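You operate a simulated robot arm through the tools that you are given. There is no shell and no other tool.

Carry out the task below with a simulated robot arm. There is one attempt and no reset: what you move stays moved.

TASK
Take module 75 out of the rail and clamp 92 between the stops again.
Fine: Unlock the green stop and back it off to 120 mm first; 75 goes on the long tray; lock the green stop at the end.

Only the result counts: the job must be done as asked and must still hold three seconds after the hand-in. Knocking over, shifting, dropping, spilling or breaking anything else fails it.

THE ROBOT
A 7-joint arm with a two-finger parallel gripper, fixed in place. Base frame: the origin is on the floor under the middle of its stand, x ahead of it, y to its left, z up; the work surface is at about z = 0.8. Units: m, rad, N and s.
With the tool pointing down near the work surface it reaches from about 0.1 to 0.66 m from the base axis. Its first joint turns from -1.152 to 1.152 rad. Payload 1.57 kg.
Tool frame: the origin (TCP) lies between the finger pads and is the grasp point; the fingertips stand 0.03 m ahead of it; z points along the fingers, y is the line along which they close. Largest opening 0.08 m; finger width 0.017, thickness 0.012; the body of the gripper, 0.04 by 0.082 m, starts 0.08 m behind the TCP.
Orientation is that of the tool frame in the base frame, as [roll, pitch, yaw] about the fixed x, y, z axes, in that order (R = Rz(yaw) Ry(pitch) Rx(roll)). With the fingers straight down and closing along the base's y, the tool's x points along the base's -x, its y along +y and its z along -z.

THE INTERFACE
- The arm moves only by the tool send_rows. Its argument "plan" is one flat list of numbers, 6 for each row, row after row: the shift along the tool's x, y, z in m, then the turn, a rotation vector about the tool's x, y, z in rad. In form: [tx, ty, tz, wx, wy, wz, tx, ty, tz, wx, wy, wz, ...]. A call has 1 to 20 rows; each row is the pose to reach, as a shift and turn from the pose commanded when the call began, along the tool's axes at that moment. "hand" is the finger opening in m, from 0 to 0.08, set as the call begins (left out, the last holds). A row lasts 0.2 s, in which the tool goes at most 0.05 m and 0.15 rad; a call with a longer step from one row to the next is refused whole, and so is a gripper value outside its range. A pose out of reach is approached as far as the arm can. The call stops where the force on the tool passes 40 N (or 10 N more than at its start, if that is more) or the arm is blocked; 0.2 s more then pass. Each finger travels about 0.072 m/s and halts on what it meets, pressing with about 42 N; the grip force reading is that of the motor and also rises with nothing between the fingers. The clock runs only during rows and for 0.2 s after the last one: add rows that repeat a pose to give the fingers time. The reply holds the time, the measured pose of the TCP, the force on the tool along the base axes, the opening and the grip force, in the units named above and with some noise, with the torque about the TCP (base axes, N m) and any sound that the robot's microphone picked up.
- Cameras (640 x 400 px; columns grow to the right, rows downward): "scene" is fixed at [0.0495, 0.4621, 1.4193]; the picture's right is [-0.58, -0.82, 0.00], its down [-0.52, 0.37, -0.77] and it looks along [0.63, -0.45, -0.63] (base axes); focal length 326 px, centre (320, 200). "wrist" rides on the gripper at [0.072, -0.007, -0.122] in the tool frame; the picture's right is [0.09, 1.00, 0.00], its down [-0.84, 0.08, -0.54] and it looks along [-0.54, 0.05, 0.84] (tool axes); focal length 238 px, centre (320, 200). There is no depth. A picture from a camera that has moved, and an enlarged one, comes with that camera's place and axes in the base frame and with its lens. The place of the scene camera against the robot may be out by one fixed shift of up to 0.025 m in any direction.
- capture(camera): a new picture of that camera. It takes no simulated time.
- close_up(camera, box): a new picture of the part [left, top, right, bottom] of that camera's present view, enlarged. It takes no simulated time.
- sign_off(): hands the job in; it is judged then, once.

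Nothing tells you positions but the pictures and the camera data. Unless the task says otherwise, let go and move clear before handing in.

The tools are called after ">>>" by a JSON object that holds its "op" and its "data". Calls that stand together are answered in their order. send_rows: Moves the arm, as the interface text tells. Its arguments: {"type":"object","properties":{"plan":{"type":"array"},"hand":{"type":"number"}},"required":["plan"]} The other tools are called the same way: capture (camera) takes a picture; close_up (camera, box) takes an enlarged picture of a part of a camera's view; sign_off () hands the job in.

At the start:

```text
t: 0.0
ee_pos: [0.3597, 0.2604, 1.1408]
orientation: [3.14, 0.001, 3.141]
contact_force: [-0.2, 0.1, 0.3]
ft_torque: [-0.04, 0.0, -0.01]
width: 0.0798
grip_force: 0.0
```

scene: 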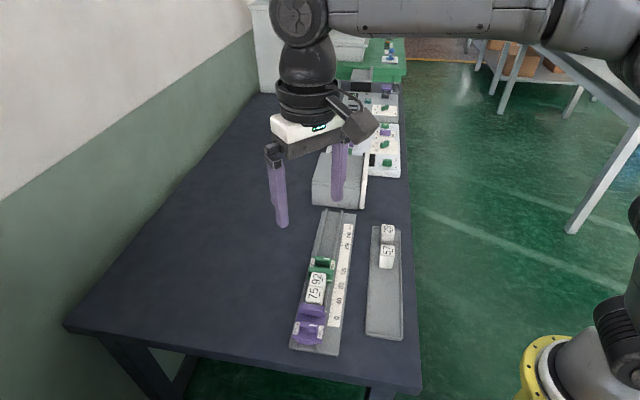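
wrist: 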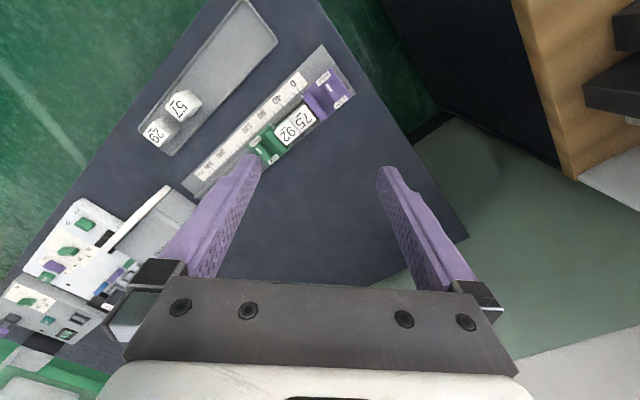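

I see a rail with a purple end stop, modules 75 and 92, a green stop and a scale; a long tray to its right already holds two modules. I'll take enlarged pictures first to understand the details.

>>> {"op": "close_up", "data": {"camera": "scene", "box": [270, 200, 430, 360]}}

>>> {"op": "close_up", "data": {"camera": "wrist", "box": [130, 0, 370, 210]}}

>>> {"op": "close_up", "data": {"camera": "scene", "box": [280, 240, 360, 360]}}

>>> {"op": "close_up", "data": {"camera": "scene", "box": [240, 30, 440, 210]}}

```text
2.50 times, centred on (350, 280) of scene
camera zoom: at [0.0495, 0.4621, 1.4193], right [-0.58, -0.82, 0.0], down [-0.52, 0.37, -0.77], along [0.63, -0.45, -0.63], focal length 816 px, centre (245, 0)
```

zoom: 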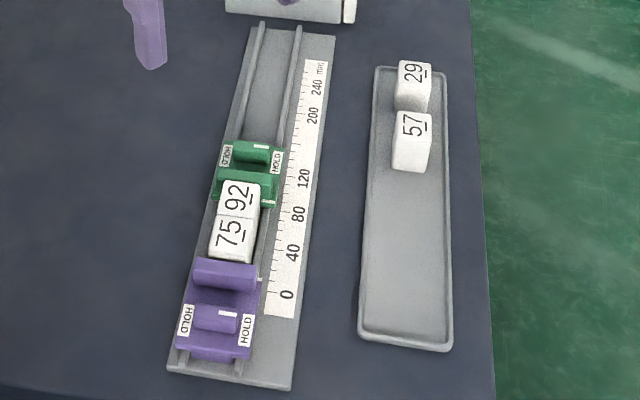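

```text
1.90 times, centred on (250, 105) of wrist
camera zoom: at [0.2884, 0.2537, 1.2618], right [-0.09, 1.0, 0.0], down [0.84, 0.08, 0.54], along [0.54, 0.05, -0.84], focal length 454 px, centre (453, 381)
```

zoom: 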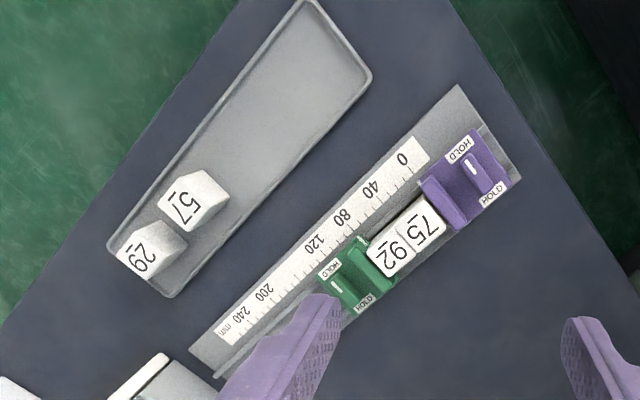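

```text
3.33 times, centred on (320, 300) of scene
camera zoom: at [0.0495, 0.4621, 1.4193], right [-0.58, -0.82, 0.0], down [-0.52, 0.37, -0.77], along [0.63, -0.45, -0.63], focal length 1088 px, centre (320, -133)
```

zoom: 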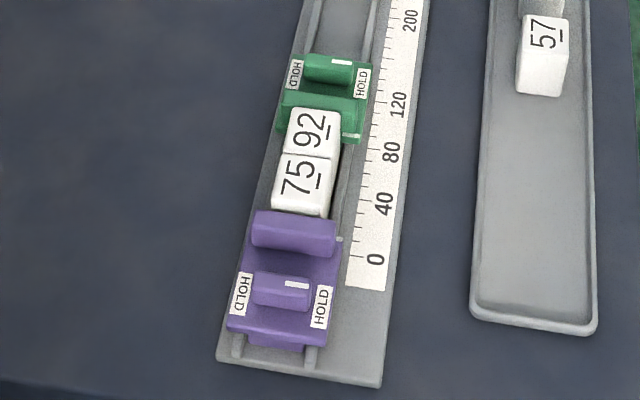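

```text
2.22 times, centred on (340, 120) of scene
camera zoom: at [0.0495, 0.4621, 1.4193], right [-0.58, -0.82, 0.0], down [-0.52, 0.37, -0.77], along [0.63, -0.45, -0.63], focal length 726 px, centre (276, 378)
```

zoom: 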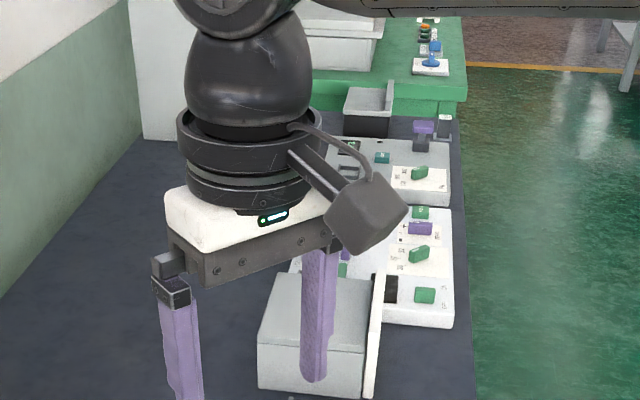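

The green and purple stops each carry a cross-bar knob between two HOLD marks, and the rail runs at about 45° away from the base. I'll turn the tool to line up with the rail and go lower for a closer look at the green stop.

>>> {"op": "send_rows", "data": {"plan": [-0.005, -0.004, 0.02, 0, 0, 0.13, -0.01, -0.008, 0.045, 0, 0, 0.26, -0.015, -0.012, 0.07, 0, 0, 0.39, -0.02, -0.016, 0.095, 0, 0, 0.52, -0.025, -0.02, 0.12, 0, 0, 0.65, -0.028, -0.023, 0.141, 0, 0, 0.785, -0.028, -0.023, 0.141, 0, 0, 0.785], "hand": 0.08}}

```text
t: 1.6
ee_pos: [0.3889, 0.2378, 0.9994]
orientation: [3.141, -0.001, 2.354]
contact_force: [-0.1, 0.3, 1.2]
ft_torque: [-0.01, 0.01, -0.02]
width: 0.0802
grip_force: 0.1
```

The tool is now in line with the rail, about 0.2 m above it. I'll look at the stop from here.

>>> {"op": "capture", "data": {"camera": "wrist"}}

>>> {"op": "close_up", "data": {"camera": "wrist", "box": [230, 100, 410, 260]}}

>>> {"op": "close_up", "data": {"camera": "scene", "box": [280, 240, 360, 300]}}

```text
taken
camera wrist: at [0.3323, 0.2838, 1.1199], right [0.64, 0.77, 0.0], down [0.65, -0.54, 0.54], along [0.42, -0.35, -0.84], focal length 238 px, centre (320, 200)
```

wrist: 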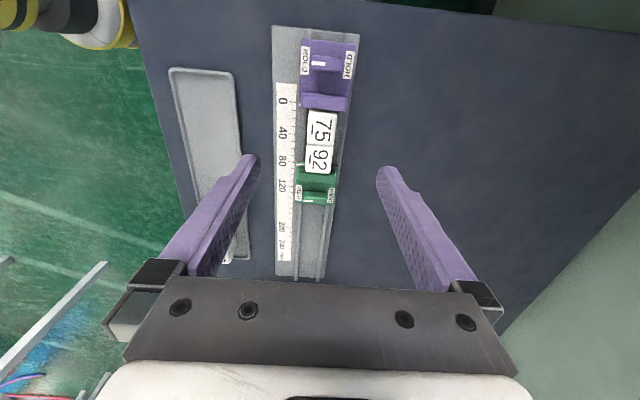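

```text
2.50 times, centred on (320, 180) of wrist
camera zoom: at [0.3323, 0.2838, 1.1199], right [0.64, 0.77, 0.0], down [0.65, -0.54, 0.54], along [0.42, -0.35, -0.84], focal length 596 px, centre (320, 250)
```

zoom: 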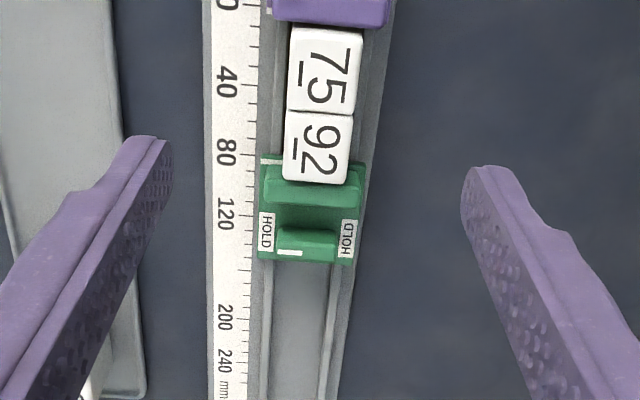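

```text
6.67 times, centred on (320, 270) of scene
camera zoom: at [0.0495, 0.4621, 1.4193], right [-0.58, -0.82, 0.0], down [-0.52, 0.37, -0.77], along [0.63, -0.45, -0.63], focal length 2177 px, centre (320, -267)
```

zoom: 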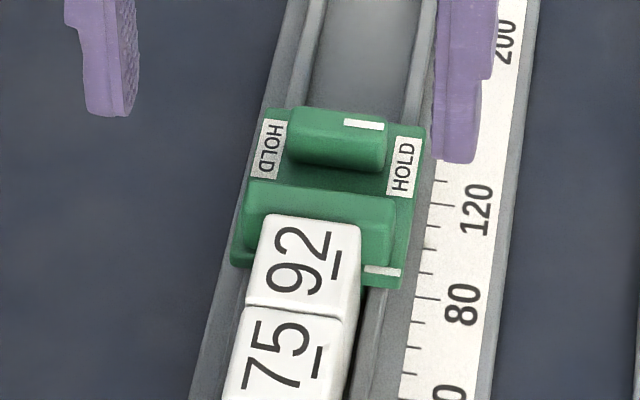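

The green stop's index mark now reads roughly 85 mm, and its knob is a bar lying across the rail, pointing at the HOLD marks. I'll go lower for a sharper view of the knob and the scale.

>>> {"op": "send_rows", "data": {"plan": [-0.0115, 0, 0.02, 0, 0, 0, -0.023, 0, 0.04, 0, 0, 0, -0.034, 0, 0.06, 0, 0, 0, -0.045, 0, 0.079, 0, 0, 0, -0.045, 0, 0.079, 0, 0, 0]}}

>>> {"op": "capture", "data": {"camera": "wrist"}}

>>> {"op": "close_up", "data": {"camera": "wrist", "box": [250, 120, 390, 220]}}

>>> {"op": "close_up", "data": {"camera": "wrist", "box": [220, 30, 380, 140]}}

```text
t: 2.8
ee_pos: [0.42, 0.205, 0.9197]
orientation: [-3.141, 0.0, 2.355]
contact_force: [0.1, 0.1, 0.5]
ft_torque: [-0.04, -0.01, 0.0]
width: 0.0804
grip_force: 0.0
```

```text
taken
camera wrist: at [0.3645, 0.2517, 1.0401], right [0.64, 0.77, 0.0], down [0.65, -0.54, 0.54], along [0.42, -0.35, -0.84], focal length 238 px, centre (320, 200)
```

wrist: 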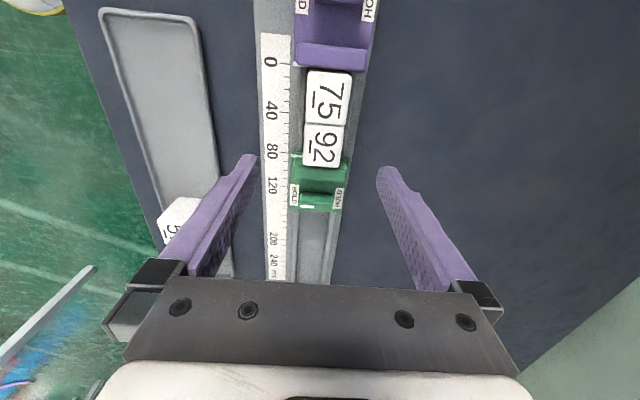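

```text
4.00 times, centred on (320, 170) of wrist
camera zoom: at [0.3645, 0.2517, 1.0401], right [0.64, 0.77, 0.0], down [0.65, -0.54, 0.54], along [0.42, -0.35, -0.84], focal length 953 px, centre (320, 320)
```

zoom: 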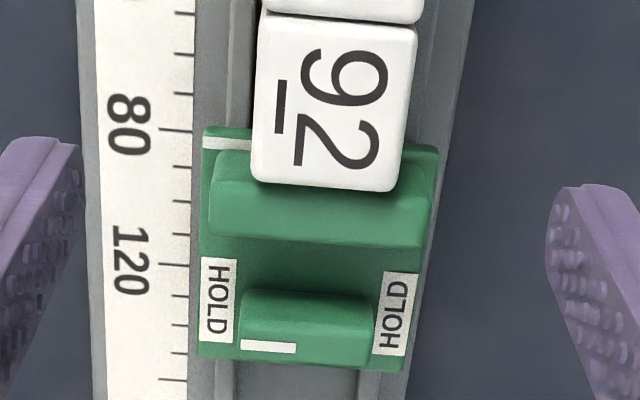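

```text
3.64 times, centred on (300, 85) of wrist
camera zoom: at [0.3645, 0.2517, 1.0401], right [0.64, 0.77, 0.0], down [0.65, -0.54, 0.54], along [0.42, -0.35, -0.84], focal length 867 px, centre (393, 618)
```

zoom: 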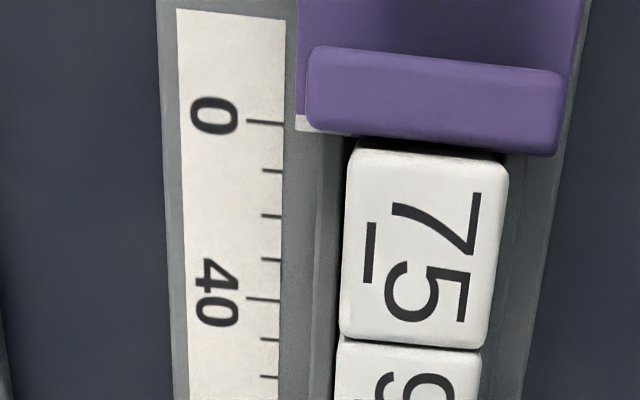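

The scale lies at about z = 0.807, running from 0 at about (0.357, 0.224) in a 45° direction, and the green knob is centred near (0.462, 0.167) with its top around z = 0.845. I'll turn the tool so the fingers close along the rail and centre it over the knob.

>>> {"op": "send_rows", "data": {"plan": [-0.005, 0, 0, 0, 0, -0.1428, -0.01, 0, 0, 0, 0, -0.2856, -0.016, 0, 0, 0, 0, -0.4284, -0.021, 0, 0, 0, 0, -0.5712, -0.026, 0, 0, 0, 0, -0.714, -0.031, 0.001, 0, 0, 0, -0.8568, -0.036, 0.001, 0, 0, 0, -0.9996, -0.042, 0.002, 0, 0, 0, -1.1424, -0.047, 0.002, 0, 0, 0, -1.2852, -0.052, 0.0025, 0, 0, 0, -1.428, -0.0571, 0.0027, 0, 0, 0, -1.5708, -0.0571, 0.0027, 0, 0, 0, -1.5708]}}

>>> {"op": "capture", "data": {"camera": "wrist"}}

>>> {"op": "close_up", "data": {"camera": "wrist", "box": [240, 130, 400, 230]}}

>>> {"op": "capture", "data": {"camera": "scene"}}

```text
t: 5.4
ee_pos: [0.4641, 0.1668, 0.9217]
orientation: [3.141, 0.0, -2.354]
contact_force: [0.4, 0.0, -0.4]
ft_torque: [-0.01, -0.04, -0.01]
width: 0.0802
grip_force: 0.0
```

```text
taken
camera wrist: at [0.4175, 0.1113, 1.0423], right [-0.77, 0.64, 0.0], down [0.54, 0.65, 0.54], along [0.35, 0.42, -0.84], focal length 238 px, centre (320, 200)
```

wrist: 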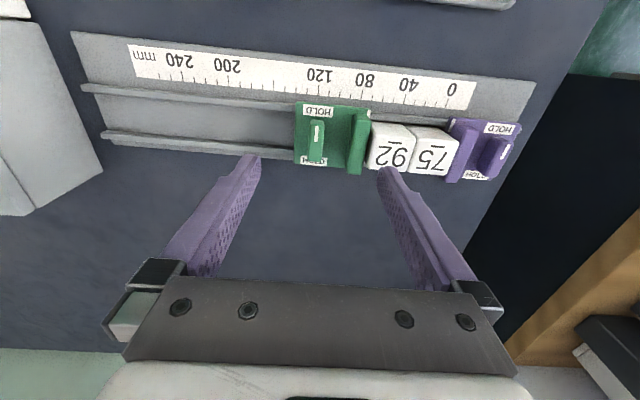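

```text
4.00 times, centred on (320, 180) of wrist
camera zoom: at [0.4175, 0.1113, 1.0423], right [-0.77, 0.64, 0.0], down [0.54, 0.65, 0.54], along [0.35, 0.42, -0.84], focal length 953 px, centre (320, 280)
```

zoom: 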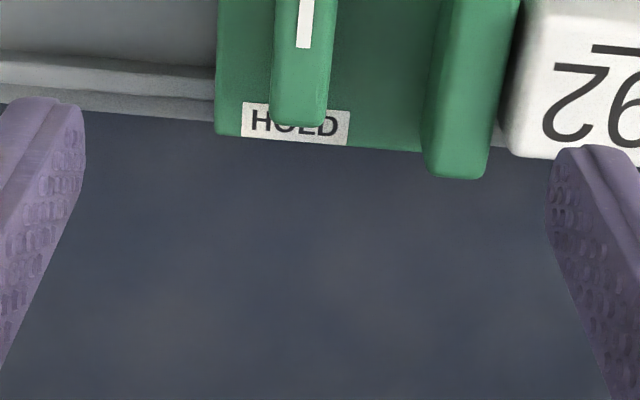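

```text
taken
```

scene: 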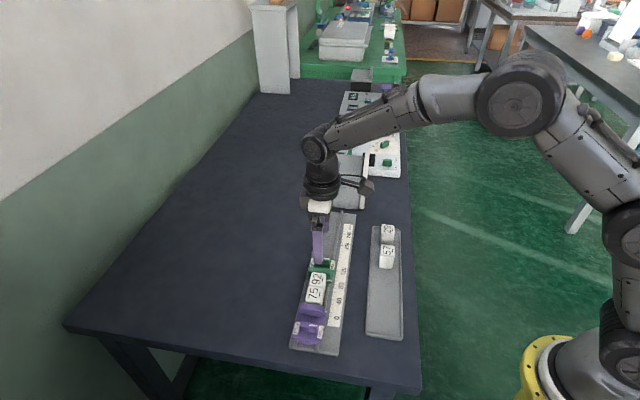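

From this side the knob is about 13 mm thick and the gap to the stop's wall looks like roughly 20 mm. I'll take a closer picture of the whole knob to centre on it exactly.

>>> {"op": "close_up", "data": {"camera": "wrist", "box": [260, 90, 400, 190]}}

>>> {"op": "close_up", "data": {"camera": "scene", "box": [290, 180, 370, 360]}}

```text
4.00 times, centred on (330, 140) of wrist
camera zoom: at [0.4175, 0.1113, 1.0423], right [-0.77, 0.64, 0.0], down [0.54, 0.65, 0.54], along [0.35, 0.42, -0.84], focal length 953 px, centre (280, 440)
```

zoom: 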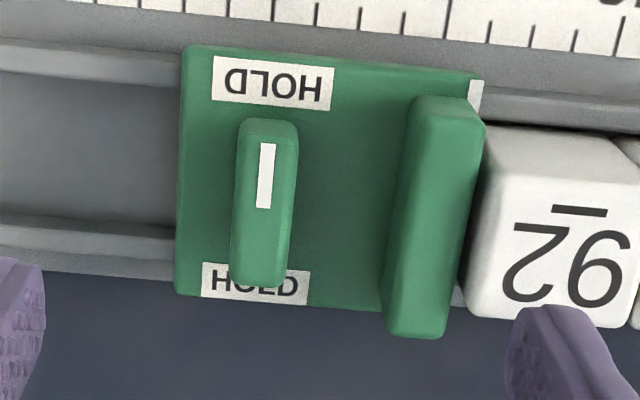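

```text
2.22 times, centred on (330, 270) of scene
camera zoom: at [0.0495, 0.4621, 1.4193], right [-0.58, -0.82, 0.0], down [-0.52, 0.37, -0.77], along [0.63, -0.45, -0.63], focal length 726 px, centre (298, 44)
```

zoom: 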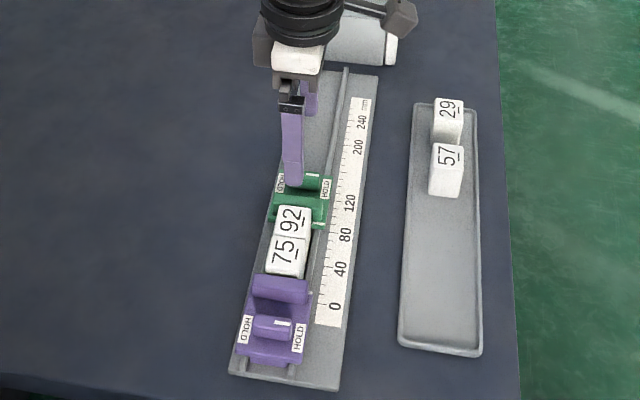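

The two views agree on the knob: top at z ≈ 0.8455, centre about 4 mm further along the rail than the tool, with a free gap of roughly 24 mm to the stop's wall. The plate is at z ≈ 0.825 and the index reads about 75 mm. I'll narrow the fingers, centre and go down part way.

>>> {"op": "send_rows", "data": {"plan": [0.0025, -0.004, 0, 0, 0, 0, 0.0025, -0.004, 0, 0, 0, 0, 0.0025, -0.004, 0, 0, 0, 0, 0.0025, -0.004, 0.018, 0, 0, 0, 0.0025, -0.004, 0.034, 0, 0, 0, 0.0025, -0.004, 0.034, 0, 0, 0], "hand": 0.028}}

>>> {"op": "close_up", "data": {"camera": "wrist", "box": [250, 90, 390, 190]}}

>>> {"op": "close_up", "data": {"camera": "scene", "box": [280, 230, 360, 290]}}

```text
t: 6.8
ee_pos: [0.4641, 0.1624, 0.8857]
orientation: [3.141, 0.0, -2.356]
contact_force: [-0.3, 0.0, 0.4]
ft_torque: [0.0, -0.01, 0.03]
width: 0.0282
grip_force: 0.0
```

```text
4.00 times, centred on (320, 140) of wrist
camera zoom: at [0.4176, 0.1068, 1.0068], right [-0.77, 0.64, 0.0], down [0.54, 0.65, 0.54], along [0.35, 0.42, -0.84], focal length 953 px, centre (320, 440)
```

zoom: 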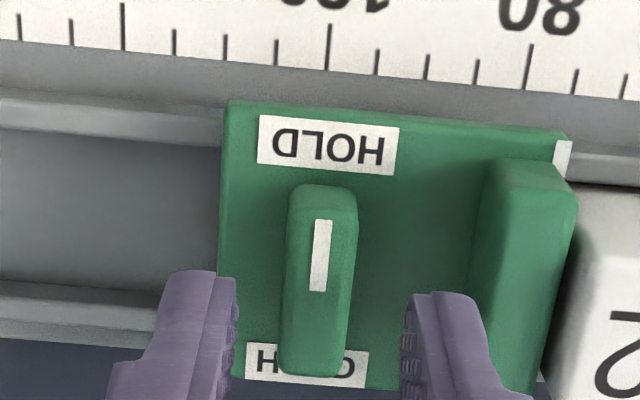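

```text
6.67 times, centred on (320, 260) of scene
camera zoom: at [0.0495, 0.4621, 1.4193], right [-0.58, -0.82, 0.0], down [-0.52, 0.37, -0.77], along [0.63, -0.45, -0.63], focal length 2177 px, centre (320, -200)
```

zoom: 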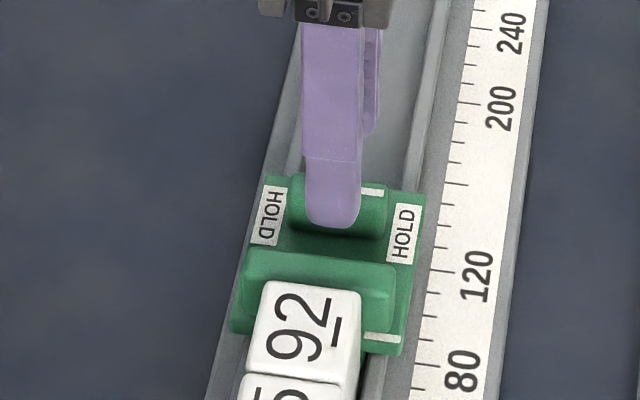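

The knob sits centred between the fingers with clearance on both sides. I'll go down so the tips end just above the plate.

>>> {"op": "send_rows", "data": {"plan": [0, 0, 0.009, 0, 0, 0, 0, 0, 0.017, 0, 0, 0, 0, 0, 0.025, 0, 0, 0, 0, 0, 0.025, 0, 0, 0]}}

>>> {"op": "close_up", "data": {"camera": "wrist", "box": [250, 90, 390, 190]}}

>>> {"op": "close_up", "data": {"camera": "scene", "box": [280, 230, 360, 290]}}

```text
t: 7.8
ee_pos: [0.4637, 0.1634, 0.8617]
orientation: [3.141, -0.001, -2.358]
contact_force: [-0.7, 0.7, -0.5]
ft_torque: [-0.01, 0.01, 0.0]
width: 0.0278
grip_force: 0.1
```

```text
4.00 times, centred on (320, 140) of wrist
camera zoom: at [0.4166, 0.1071, 0.9822], right [-0.77, 0.64, 0.0], down [0.54, 0.65, 0.54], along [0.35, 0.42, -0.84], focal length 953 px, centre (320, 440)
```

zoom: 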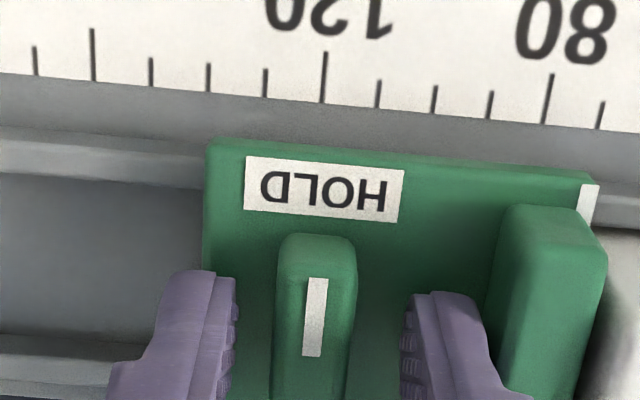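

```text
6.67 times, centred on (320, 260) of scene
camera zoom: at [0.0495, 0.4621, 1.4193], right [-0.58, -0.82, 0.0], down [-0.52, 0.37, -0.77], along [0.63, -0.45, -0.63], focal length 2177 px, centre (320, -200)
```

zoom: 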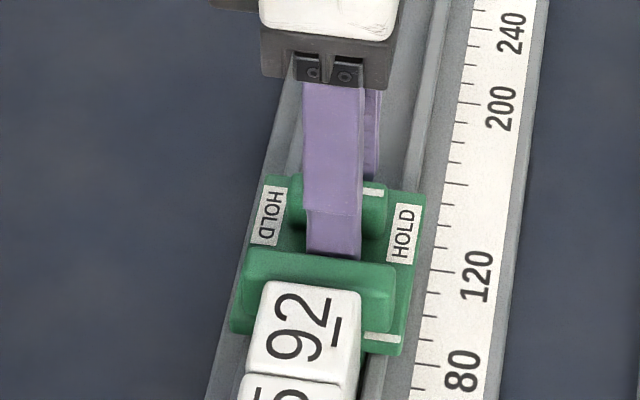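

The fingers straddle the knob. I'll close on it now.

>>> {"op": "send_rows", "data": {"plan": [0, -0.0007, 0, 0, 0, 0, 0, -0.0007, 0, 0, 0, 0, 0, -0.0007, 0, 0, 0, 0], "hand": 0.0}}

>>> {"op": "close_up", "data": {"camera": "wrist", "box": [250, 90, 390, 190]}}

```text
t: 8.6
ee_pos: [0.4643, 0.1604, 0.8617]
orientation: [3.141, 0.0, -2.357]
contact_force: [5.9, -5.0, -6.3]
ft_torque: [0.23, -0.46, -0.03]
width: 0.0124
grip_force: 29.7
```

```text
4.00 times, centred on (320, 140) of wrist
camera zoom: at [0.4175, 0.1061, 0.9824], right [-0.77, 0.64, 0.0], down [0.54, 0.65, 0.54], along [0.35, 0.42, -0.84], focal length 953 px, centre (320, 440)
```

zoom: 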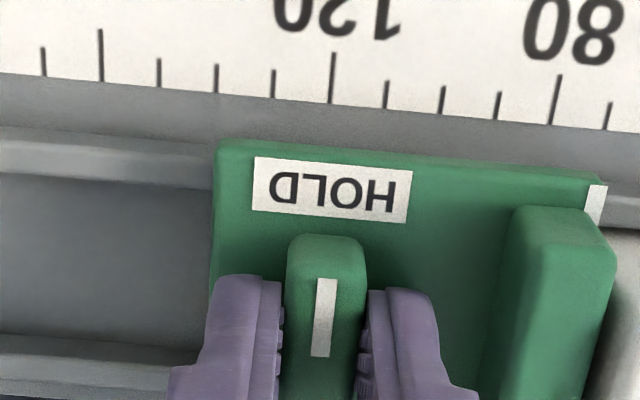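

The knob is held, with a small side force along the rail. I'll shift about 1.3 mm to relieve it before turning.

>>> {"op": "send_rows", "data": {"plan": [0, -0.0013, 0, 0, 0, 0, 0, -0.0013, 0, 0, 0, 0]}}

```text
t: 9.2
ee_pos: [0.4645, 0.1619, 0.8614]
orientation: [3.14, -0.002, -2.358]
contact_force: [-1.2, -0.5, -1.7]
ft_torque: [0.27, -0.27, 0.01]
width: 0.0126
grip_force: 29.6
```

The side force is gone. I'll try turning the knob a little, clockwise seen from above, and watch the torque.

>>> {"op": "send_rows", "data": {"plan": [0, 0, 0, 0, 0, 0.1, 0, 0, 0, 0, 0, 0.2, 0, 0, 0, 0, 0, 0.3, 0, 0, 0, 0, 0, 0.3]}}

>>> {"op": "close_up", "data": {"camera": "wrist", "box": [250, 90, 390, 190]}}

```text
t: 10.2
ee_pos: [0.4644, 0.1614, 0.8613]
orientation: [3.142, -0.003, -2.657]
contact_force: [-6.3, 3.9, 0.0]
ft_torque: [0.04, 0.17, 0.86]
width: 0.0177
grip_force: 32.2
```

```text
4.00 times, centred on (320, 140) of wrist
camera zoom: at [0.4032, 0.122, 0.9826], right [-0.55, 0.84, 0.0], down [0.71, 0.46, 0.54], along [0.45, 0.3, -0.84], focal length 953 px, centre (320, 440)
```

zoom: 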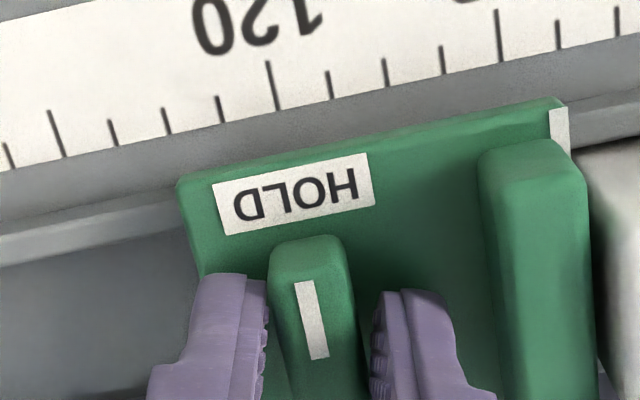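

Turning that way is blocked: the knob stayed put and the fingers were wedged open. The pointer probably swings the other way, so I'll turn back and try counter-clockwise.

>>> {"op": "send_rows", "data": {"plan": [0, 0, 0, 0, 0, -0.1, 0, 0, 0, 0, 0, -0.2, 0, 0, 0, 0, 0, -0.3, 0, 0, 0, 0, 0, -0.3]}}

>>> {"op": "send_rows", "data": {"plan": [0, 0, 0, 0, 0, -0.1, 0, 0, 0, 0, 0, -0.2, 0, 0, 0, 0, 0, -0.3, 0, 0, 0, 0, 0, -0.3]}}

>>> {"op": "close_up", "data": {"camera": "wrist", "box": [250, 90, 390, 190]}}

```text
t: 11.2
ee_pos: [0.4657, 0.1622, 0.8621]
orientation: [3.14, 0.002, -2.353]
contact_force: [-8.7, 17.7, -2.6]
ft_torque: [0.63, -0.05, 0.04]
width: 0.0129
grip_force: 30.2
```

```text
t: 12.2
ee_pos: [0.4652, 0.1611, 0.862]
orientation: [-3.14, 0.002, -2.054]
contact_force: [7.9, 5.8, -9.5]
ft_torque: [0.7, -0.5, 0.03]
width: 0.0124
grip_force: 29.6
```

```text
4.00 times, centred on (320, 140) of wrist
camera zoom: at [0.4378, 0.0941, 0.9825], right [-0.92, 0.38, 0.0], down [0.32, 0.78, 0.54], along [0.21, 0.5, -0.84], focal length 953 px, centre (320, 440)
```

zoom: 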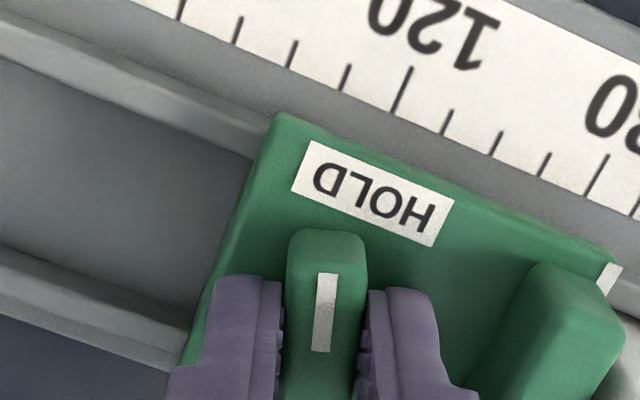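

The knob follows the gripper this way with little torque. I'll continue toward a quarter turn.

>>> {"op": "send_rows", "data": {"plan": [0, 0, 0, 0, 0, -0.13, 0, 0, 0, 0, 0, -0.26, 0, 0, 0, 0, 0, -0.39, 0, 0, 0, 0, 0, -0.52, 0, 0, 0, 0, 0, -0.65, 0, 0, 0, 0, 0, -0.65]}}

>>> {"op": "close_up", "data": {"camera": "wrist", "box": [250, 90, 390, 190]}}

```text
t: 13.6
ee_pos: [0.4675, 0.1624, 0.8612]
orientation: [-3.137, -0.001, -1.402]
contact_force: [11.5, 13.2, -3.6]
ft_torque: [0.37, -0.15, -0.05]
width: 0.0126
grip_force: 30.0
```

```text
4.00 times, centred on (320, 140) of wrist
camera zoom: at [0.4839, 0.0915, 0.9826], right [-0.97, -0.26, 0.0], down [-0.22, 0.81, 0.54], along [-0.14, 0.53, -0.84], focal length 953 px, centre (320, 440)
```

zoom: 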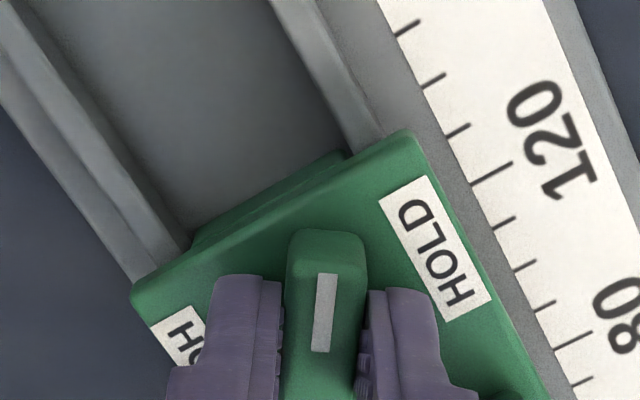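

The knob keeps turning, but there is a sideways force of about 17 N, meaning the knob axis lies 2–3 mm further across than my tool. I'll correct for that while finishing the quarter turn.

>>> {"op": "send_rows", "data": {"plan": [-0.0014, -0.002, 0, 0, 0, -0.03, -0.0014, -0.002, 0, 0, 0, -0.15, -0.0014, -0.002, 0, 0, 0, -0.28, -0.0014, -0.002, 0, 0, 0, -0.41, -0.0014, -0.002, 0, 0, 0, -0.52, -0.0014, -0.002, 0, 0, 0, -0.621, -0.0014, -0.002, 0, 0, 0, -0.621]}}

>>> {"op": "close_up", "data": {"camera": "wrist", "box": [250, 90, 390, 190]}}

>>> {"op": "capture", "data": {"camera": "wrist"}}

>>> {"op": "close_up", "data": {"camera": "scene", "box": [280, 230, 360, 290]}}

```text
t: 15.2
ee_pos: [0.4673, 0.1633, 0.861]
orientation: [-3.141, 0.001, -0.784]
contact_force: [3.3, 1.5, -4.6]
ft_torque: [-0.44, -0.6, -0.03]
width: 0.0127
grip_force: 29.9
```

```text
4.00 times, centred on (320, 140) of wrist
camera zoom: at [0.5219, 0.1165, 0.9826], right [-0.64, -0.77, 0.0], down [-0.65, 0.54, 0.54], along [-0.42, 0.35, -0.84], focal length 953 px, centre (320, 440)
```

zoom: 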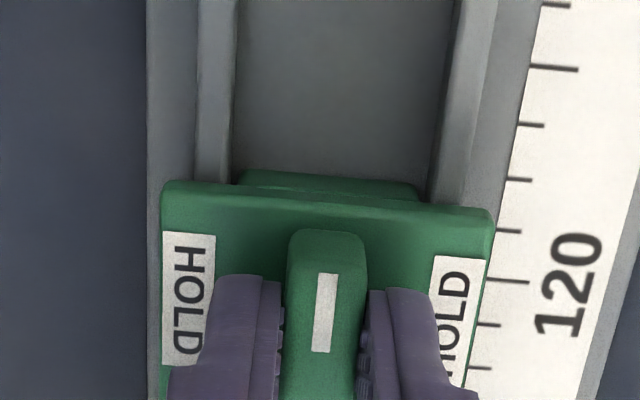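

```text
taken
camera wrist: at [0.5219, 0.1165, 0.9826], right [-0.64, -0.77, 0.0], down [-0.65, 0.54, 0.54], along [-0.42, 0.35, -0.84], focal length 238 px, centre (320, 200)
```

wrist: 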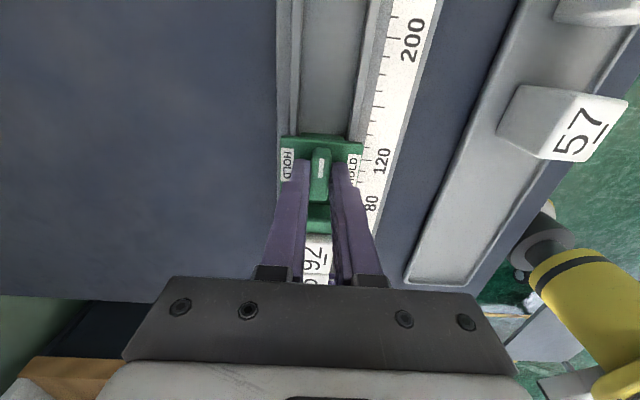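

```text
6.67 times, centred on (320, 260) of scene
camera zoom: at [0.0496, 0.4621, 1.4193], right [-0.58, -0.82, 0.0], down [-0.52, 0.37, -0.77], along [0.63, -0.45, -0.63], focal length 2177 px, centre (320, -200)
```

zoom: 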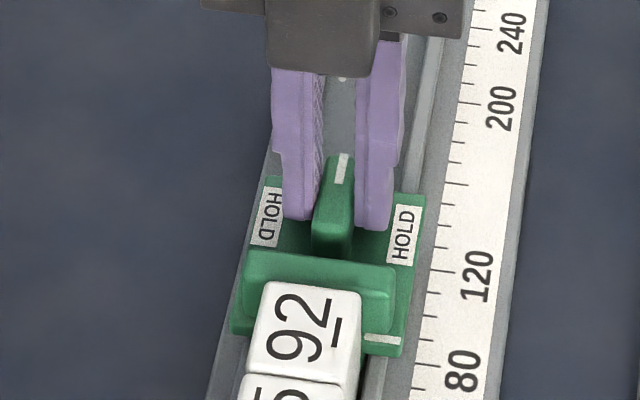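

The knob now points along the rail, so the stop should be free. I'll slide it away from the modules by 40 mm, slowly, and then read the scale.

>>> {"op": "send_rows", "data": {"plan": [0.003, 0, 0, 0, 0, 0, 0.008, 0, 0, 0, 0, 0, 0.014, 0, 0, 0, 0, 0, 0.02, 0, 0, 0, 0, 0, 0.026, 0, 0, 0, 0, 0, 0.032, 0, 0, 0, 0, 0, 0.037, 0, 0, 0, 0, 0, 0.04, 0, 0, 0, 0, 0, 0.04, 0, 0, 0, 0, 0]}}

>>> {"op": "close_up", "data": {"camera": "scene", "box": [280, 210, 370, 330]}}

>>> {"op": "close_up", "data": {"camera": "wrist", "box": [250, 120, 410, 290]}}

```text
t: 17.2
ee_pos: [0.4945, 0.1335, 0.8625]
orientation: [3.141, 0.0, -0.785]
contact_force: [-3.6, -1.5, 5.3]
ft_torque: [0.38, 0.47, -0.01]
width: 0.0127
grip_force: 30.1
```

```text
3.33 times, centred on (325, 270) of scene
camera zoom: at [0.0494, 0.462, 1.4194], right [-0.58, -0.82, 0.0], down [-0.52, 0.37, -0.77], along [0.63, -0.45, -0.63], focal length 1088 px, centre (303, -33)
```

zoom: 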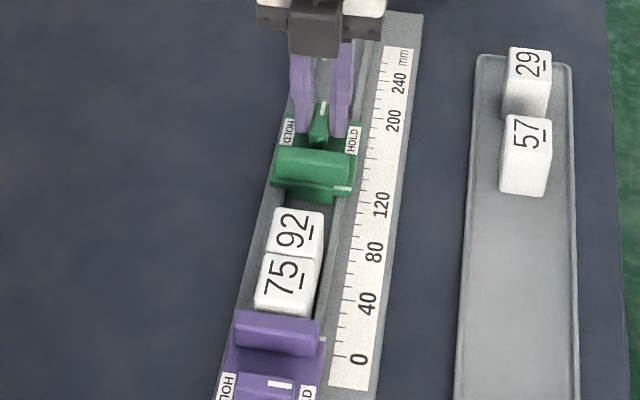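

```text
2.35 times, centred on (330, 205) of wrist
camera zoom: at [0.5503, 0.088, 0.9827], right [-0.64, -0.77, 0.0], down [-0.65, 0.54, 0.54], along [-0.42, 0.35, -0.84], focal length 561 px, centre (296, 188)
```

zoom: 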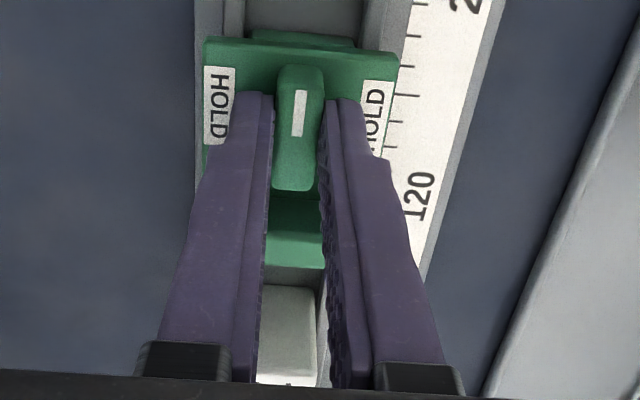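

The stop slid freely. I'll enlarge the index mark against the scale to read its position.

>>> {"op": "close_up", "data": {"camera": "scene", "box": [312, 250, 360, 280]}}

>>> {"op": "close_up", "data": {"camera": "wrist", "box": [330, 140, 430, 240]}}

```text
13.33 times, centred on (336, 265) of scene
camera zoom: at [0.0494, 0.462, 1.4194], right [-0.58, -0.82, 0.0], down [-0.52, 0.37, -0.77], along [0.63, -0.45, -0.63], focal length 4354 px, centre (107, -667)
```

zoom: 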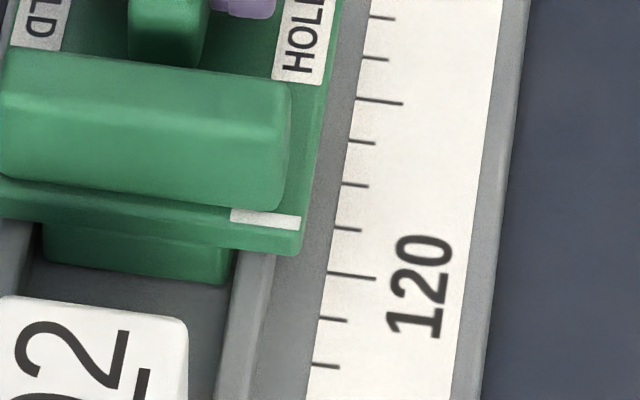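

```text
4.00 times, centred on (380, 190) of wrist
camera zoom: at [0.5503, 0.088, 0.9827], right [-0.64, -0.77, 0.0], down [-0.65, 0.54, 0.54], along [-0.42, 0.35, -0.84], focal length 953 px, centre (80, 240)
```

zoom: 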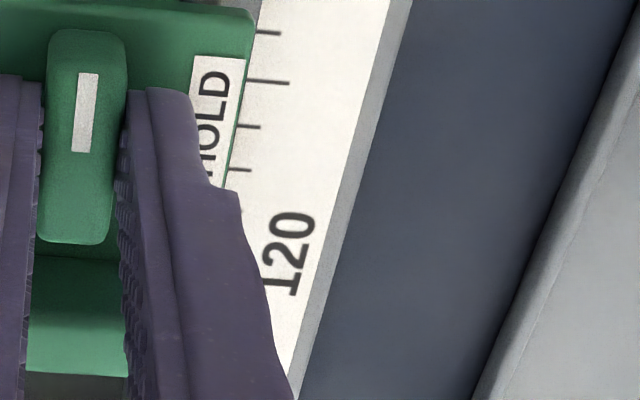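

Correcting the reading for the mark sitting about 16–18 mm above the scale, the stop is at about 116 mm. I'll move it 4 mm more.

>>> {"op": "send_rows", "data": {"plan": [0.002, 0, 0, 0, 0, 0, 0.0042, 0, 0, 0, 0, 0, 0.0042, 0, 0, 0, 0, 0, 0.0042, 0, 0, 0, 0, 0]}}

>>> {"op": "close_up", "data": {"camera": "scene", "box": [312, 250, 360, 280]}}

```text
t: 18.2
ee_pos: [0.4977, 0.1312, 0.8612]
orientation: [3.139, 0.0, -0.785]
contact_force: [-3.6, -4.5, 2.3]
ft_torque: [-0.46, -0.27, 0.0]
width: 0.0125
grip_force: 29.5
```

```text
13.33 times, centred on (336, 265) of scene
camera zoom: at [0.0494, 0.4619, 1.4194], right [-0.58, -0.82, 0.0], down [-0.52, 0.37, -0.77], along [0.63, -0.45, -0.63], focal length 4354 px, centre (107, -667)
```

zoom: 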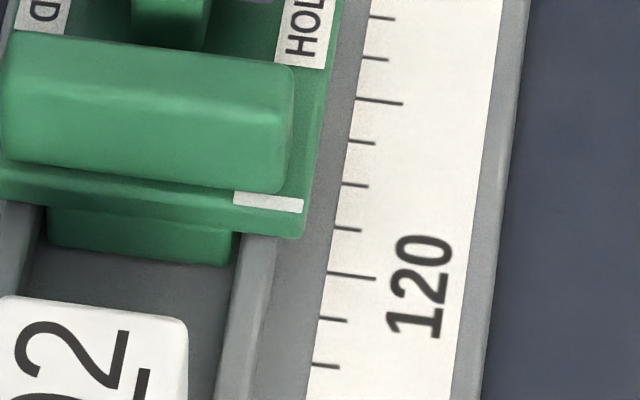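

The stop now reads about 120 mm by my estimate. I'll let go of the knob, rise, and look straight down over the mark to check it without parallax.

>>> {"op": "send_rows", "data": {"plan": [0, 0, 0, 0, 0, 0, 0, 0, 0, 0, 0, 0, 0, 0, 0, 0, 0, 0], "hand": 0.032}}

>>> {"op": "send_rows", "data": {"plan": [0, 0, -0.02, 0, 0, 0, 0, 0, -0.045, 0, 0, 0, 0, 0, -0.07, 0, 0, 0, 0, 0, -0.07, 0, 0, 0]}}

>>> {"op": "close_up", "data": {"camera": "scene", "box": [280, 210, 370, 330]}}

```text
t: 19.0
ee_pos: [0.4988, 0.1317, 0.8617]
orientation: [3.142, -0.002, -0.785]
contact_force: [-0.5, 0.1, -0.8]
ft_torque: [0.03, 0.04, 0.0]
width: 0.0319
grip_force: 0.1
```

```text
t: 20.0
ee_pos: [0.4974, 0.1315, 0.9323]
orientation: [-3.141, 0.002, -0.785]
contact_force: [0.2, 0.5, -0.5]
ft_torque: [0.02, -0.02, 0.0]
width: 0.0318
grip_force: 0.1
```

```text
3.33 times, centred on (325, 270) of scene
camera zoom: at [0.0495, 0.4621, 1.4193], right [-0.58, -0.82, 0.0], down [-0.52, 0.37, -0.77], along [0.63, -0.45, -0.63], focal length 1088 px, centre (303, -33)
```

zoom: 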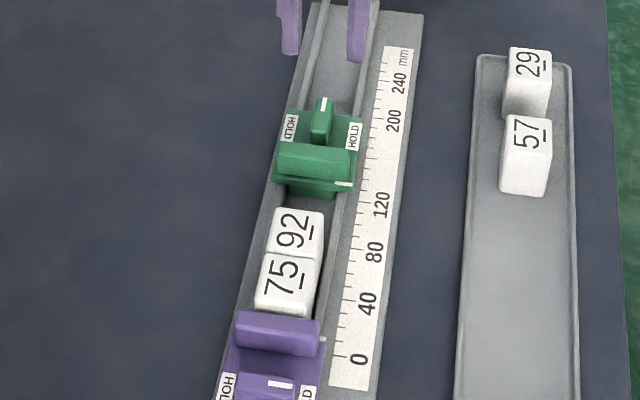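

The knob stays in its free position. I'll move back along the rail so the camera sits right over the index mark.

>>> {"op": "send_rows", "data": {"plan": [-0.03, 0, 0, 0, 0, 0, -0.065, 0, 0, 0, 0, 0, -0.095, 0, 0, 0, 0, 0, -0.116, 0, 0, 0, 0, 0, -0.116, 0, 0, 0, 0, 0], "hand": 0.06}}

>>> {"op": "capture", "data": {"camera": "wrist"}}

>>> {"op": "close_up", "data": {"camera": "wrist", "box": [270, 0, 410, 100]}}

>>> {"op": "close_up", "data": {"camera": "wrist", "box": [250, 90, 390, 190]}}

```text
t: 21.2
ee_pos: [0.4156, 0.2136, 0.9332]
orientation: [3.141, 0.001, -0.784]
contact_force: [0.7, 0.7, -0.7]
ft_torque: [0.03, 0.02, 0.02]
width: 0.0603
grip_force: 0.0
```

```text
taken
camera wrist: at [0.4709, 0.1672, 1.0542], right [-0.64, -0.77, 0.0], down [-0.65, 0.54, 0.54], along [-0.42, 0.35, -0.84], focal length 238 px, centre (320, 200)
```

wrist: 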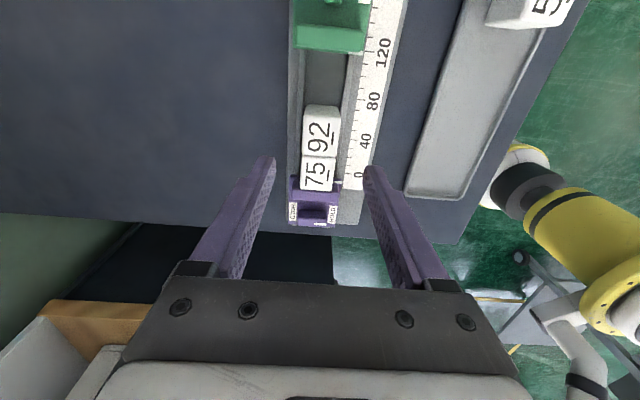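

```text
4.00 times, centred on (340, 50) of wrist
camera zoom: at [0.4709, 0.1672, 1.0542], right [-0.64, -0.77, 0.0], down [-0.65, 0.54, 0.54], along [-0.42, 0.35, -0.84], focal length 953 px, centre (240, 800)
```

zoom: 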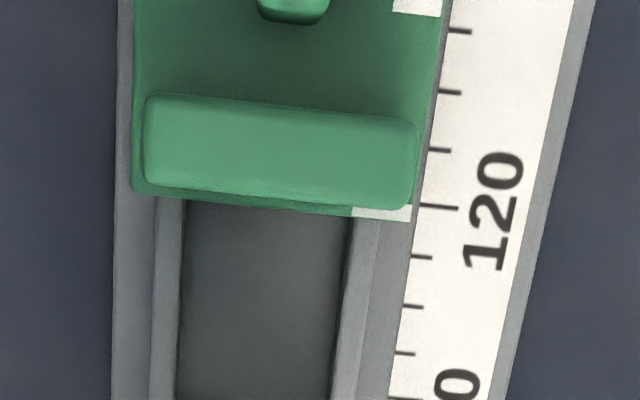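

```text
4.00 times, centred on (320, 140) of wrist
camera zoom: at [0.4709, 0.1672, 1.0542], right [-0.64, -0.77, 0.0], down [-0.65, 0.54, 0.54], along [-0.42, 0.35, -0.84], focal length 953 px, centre (320, 440)
```

zoom: 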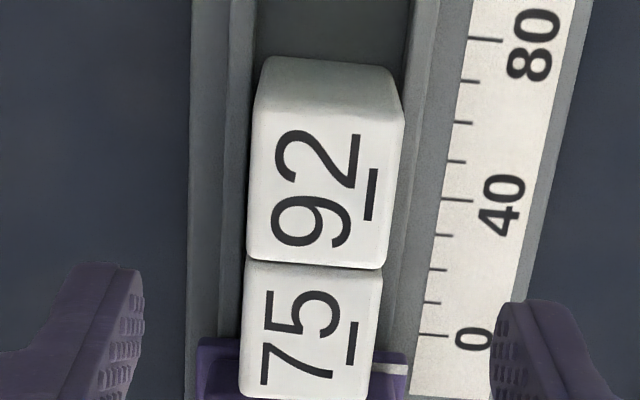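

Seen from straight above, the index is close to 120 mm, perhaps 2 mm short. I'll enlarge further to be sure.

>>> {"op": "close_up", "data": {"camera": "wrist", "box": [345, 30, 401, 65]}}

>>> {"op": "close_up", "data": {"camera": "wrist", "box": [280, 90, 376, 150]}}

```text
11.43 times, centred on (373, 48) of wrist
camera zoom: at [0.4709, 0.1672, 1.0542], right [-0.64, -0.77, 0.0], down [-0.65, 0.54, 0.54], along [-0.42, 0.35, -0.84], focal length 2724 px, centre (-286, 1943)
```

zoom: 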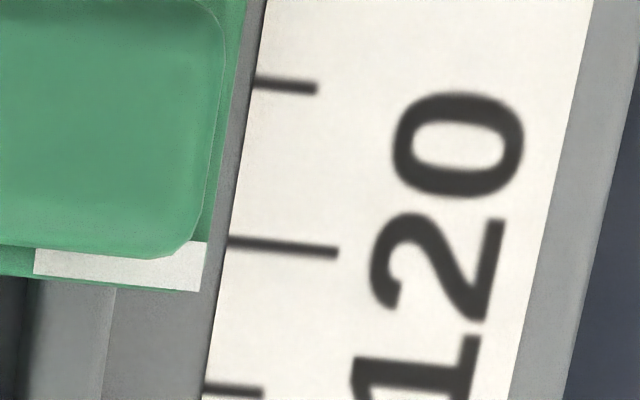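

```text
6.67 times, centred on (328, 120) of wrist
camera zoom: at [0.4709, 0.1672, 1.0542], right [-0.64, -0.77, 0.0], down [-0.65, 0.54, 0.54], along [-0.42, 0.35, -0.84], focal length 1589 px, centre (267, 733)
```

zoom: 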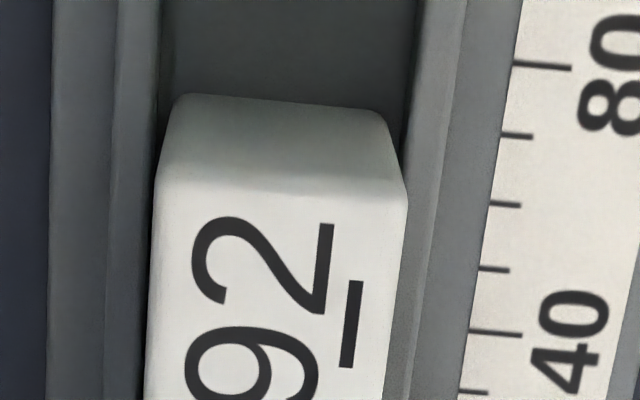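

The centre of the mark reads about 118 mm, so it should go 2 mm further. I'll go back over the knob, regrip it and correct.

>>> {"op": "send_rows", "data": {"plan": [0.03, 0, 0, 0, 0, 0, 0.065, 0, 0, 0, 0, 0, 0.095, 0, 0, 0, 0, 0, 0.116, 0, 0, 0, 0, 0, 0.116, 0, 0.025, 0, 0, 0, 0.116, 0, 0.05, 0, 0, 0, 0.116, 0, 0.07, 0, 0, 0, 0.116, 0, 0.07, 0, 0, 0], "hand": 0.032}}

>>> {"op": "send_rows", "data": {"plan": [0, 0, 0, 0, 0, 0, 0, 0, 0, 0, 0, 0, 0, 0, 0, 0, 0, 0], "hand": 0.0}}

>>> {"op": "close_up", "data": {"camera": "scene", "box": [312, 240, 360, 270]}}

```text
t: 23.0
ee_pos: [0.4982, 0.131, 0.8607]
orientation: [-3.142, 0.001, -0.785]
contact_force: [1.2, -0.1, 0.1]
ft_torque: [0.01, -0.05, 0.01]
width: 0.0321
grip_force: 0.0
```

```text
t: 23.8
ee_pos: [0.4978, 0.1303, 0.8613]
orientation: [-3.141, 0.001, -0.786]
contact_force: [4.3, 2.9, -4.7]
ft_torque: [0.03, -0.14, 0.01]
width: 0.0126
grip_force: 29.5
```

```text
13.33 times, centred on (336, 255) of scene
camera zoom: at [0.0497, 0.4622, 1.4193], right [-0.58, -0.82, 0.0], down [-0.52, 0.37, -0.77], along [0.63, -0.45, -0.63], focal length 4354 px, centre (107, -533)
```

zoom: 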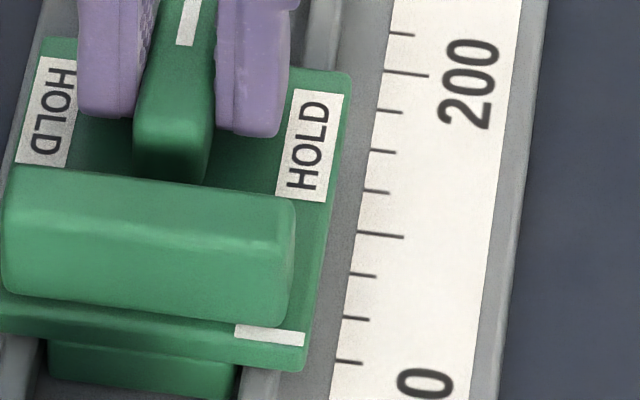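

The knob is held again; I'll shift it 2 mm further along the rail.

>>> {"op": "send_rows", "data": {"plan": [0.001, 0, 0, 0, 0, 0, 0.0021, 0, 0, 0, 0, 0, 0.0021, 0, 0, 0, 0, 0, 0.0021, 0, 0, 0, 0, 0]}}

>>> {"op": "close_up", "data": {"camera": "scene", "box": [312, 240, 360, 270]}}

```text
t: 24.8
ee_pos: [0.4993, 0.1302, 0.8602]
orientation: [3.141, 0.0, -0.785]
contact_force: [2.5, 2.7, -7.3]
ft_torque: [-0.12, -0.31, -0.01]
width: 0.0124
grip_force: 30.3
```

```text
13.33 times, centred on (336, 255) of scene
camera zoom: at [0.0497, 0.4622, 1.4193], right [-0.58, -0.82, 0.0], down [-0.52, 0.37, -0.77], along [0.63, -0.45, -0.63], focal length 4354 px, centre (107, -533)
```

zoom: 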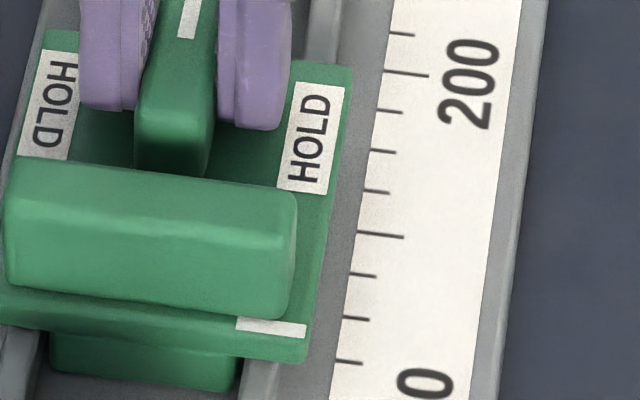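

The index moved by the intended 2 mm and should be at 120 mm. I'll release, rise and go above module 75, whose centre I take to be at about (0.394, 0.234) with its top at z ≈ 0.85.

>>> {"op": "send_rows", "data": {"plan": [0, 0, 0, 0, 0, 0, 0, 0, 0, 0, 0, 0, 0, 0, 0, 0, 0, 0], "hand": 0.032}}

>>> {"op": "send_rows", "data": {"plan": [0, 0, -0.025, 0, 0, 0, 0, 0, -0.05, 0, 0, 0, 0, 0, -0.07, 0, 0, 0, -0.04, 0, -0.07, 0, 0, 0, -0.08, 0, -0.07, 0, 0, 0, -0.118, 0, -0.07, 0, 0, 0, -0.118, 0, -0.07, 0, 0, 0]}}

>>> {"op": "close_up", "data": {"camera": "wrist", "box": [345, 30, 401, 65]}}

>>> {"op": "capture", "data": {"camera": "wrist"}}

```text
t: 25.6
ee_pos: [0.4996, 0.1294, 0.8607]
orientation: [-3.141, -0.002, -0.785]
contact_force: [-0.7, 1.3, -0.7]
ft_torque: [0.0, 0.02, -0.03]
width: 0.0317
grip_force: 0.1
```

```text
t: 27.2
ee_pos: [0.4167, 0.2131, 0.9317]
orientation: [3.139, -0.001, -0.785]
contact_force: [0.4, -0.1, -0.8]
ft_torque: [-0.01, 0.0, 0.01]
width: 0.0319
grip_force: 0.1
```

```text
11.43 times, centred on (373, 48) of wrist
camera zoom: at [0.4712, 0.1663, 1.0532], right [-0.64, -0.77, 0.0], down [-0.65, 0.54, 0.54], along [-0.42, 0.35, -0.84], focal length 2724 px, centre (-286, 1943)
```

zoom: 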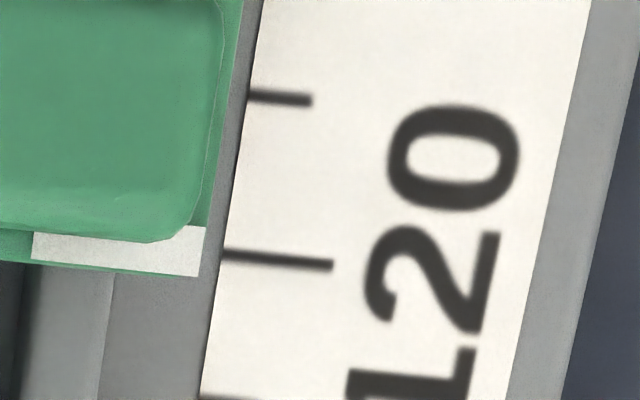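

```text
taken
camera wrist: at [0.4712, 0.1663, 1.0532], right [-0.64, -0.77, 0.0], down [-0.65, 0.54, 0.54], along [-0.42, 0.35, -0.84], focal length 238 px, centre (320, 200)
```

wrist: 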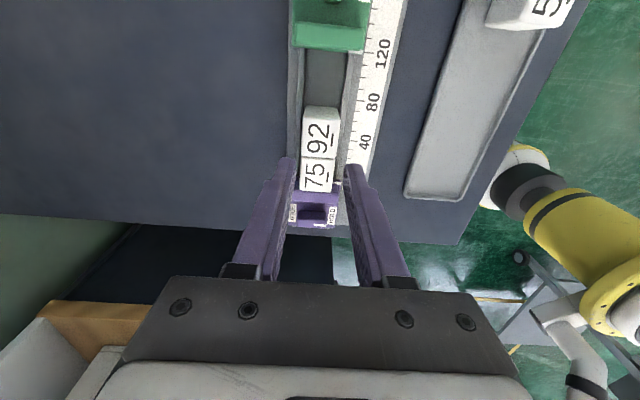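

The index mark now lines up exactly with 120 mm. Next I'll move over module 75 with the fingers opened to straddle it.

>>> {"op": "send_rows", "data": {"plan": [-0.015, 0.0013, 0, 0, 0, 0, -0.031, 0.0013, 0, 0, 0, 0, -0.031, 0.0013, 0.015, 0, 0, 0, -0.031, 0.0013, 0.03, 0, 0, 0, -0.031, 0.0013, 0.03, 0, 0, 0], "hand": 0.055}}

>>> {"op": "close_up", "data": {"camera": "wrist", "box": [240, 90, 400, 190]}}

>>> {"op": "close_up", "data": {"camera": "scene", "box": [280, 240, 360, 340]}}

```text
t: 28.4
ee_pos: [0.3927, 0.233, 0.9004]
orientation: [-3.141, -0.001, -0.786]
contact_force: [-0.4, -1.1, -0.7]
ft_torque: [0.02, 0.01, 0.04]
width: 0.055
grip_force: 0.1
```

```text
4.00 times, centred on (320, 140) of wrist
camera zoom: at [0.4481, 0.1874, 1.0226], right [-0.64, -0.77, 0.0], down [-0.65, 0.54, 0.54], along [-0.42, 0.35, -0.84], focal length 953 px, centre (320, 440)
```

zoom: 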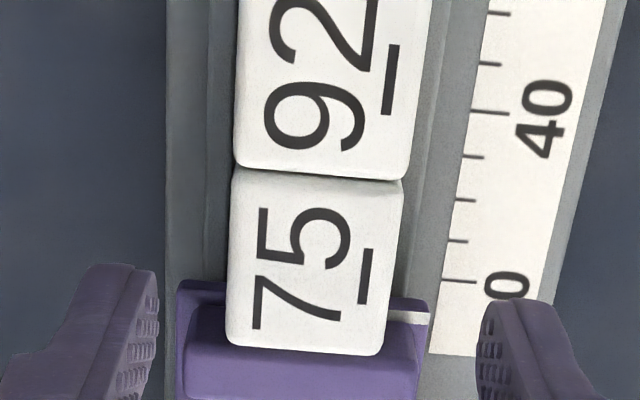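

```text
4.00 times, centred on (320, 290) of scene
camera zoom: at [0.0495, 0.4621, 1.4193], right [-0.58, -0.82, 0.0], down [-0.52, 0.37, -0.77], along [0.63, -0.45, -0.63], focal length 1306 px, centre (320, -160)
```

zoom: 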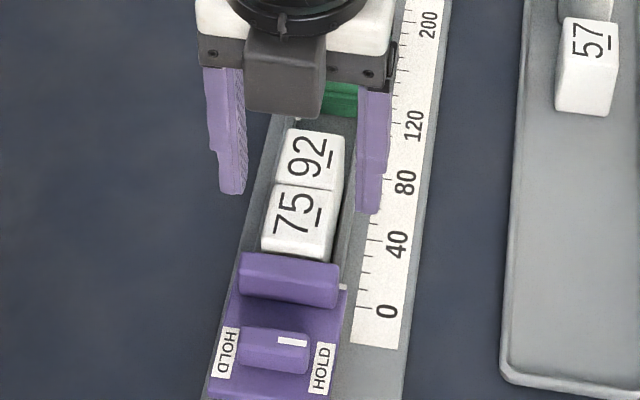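

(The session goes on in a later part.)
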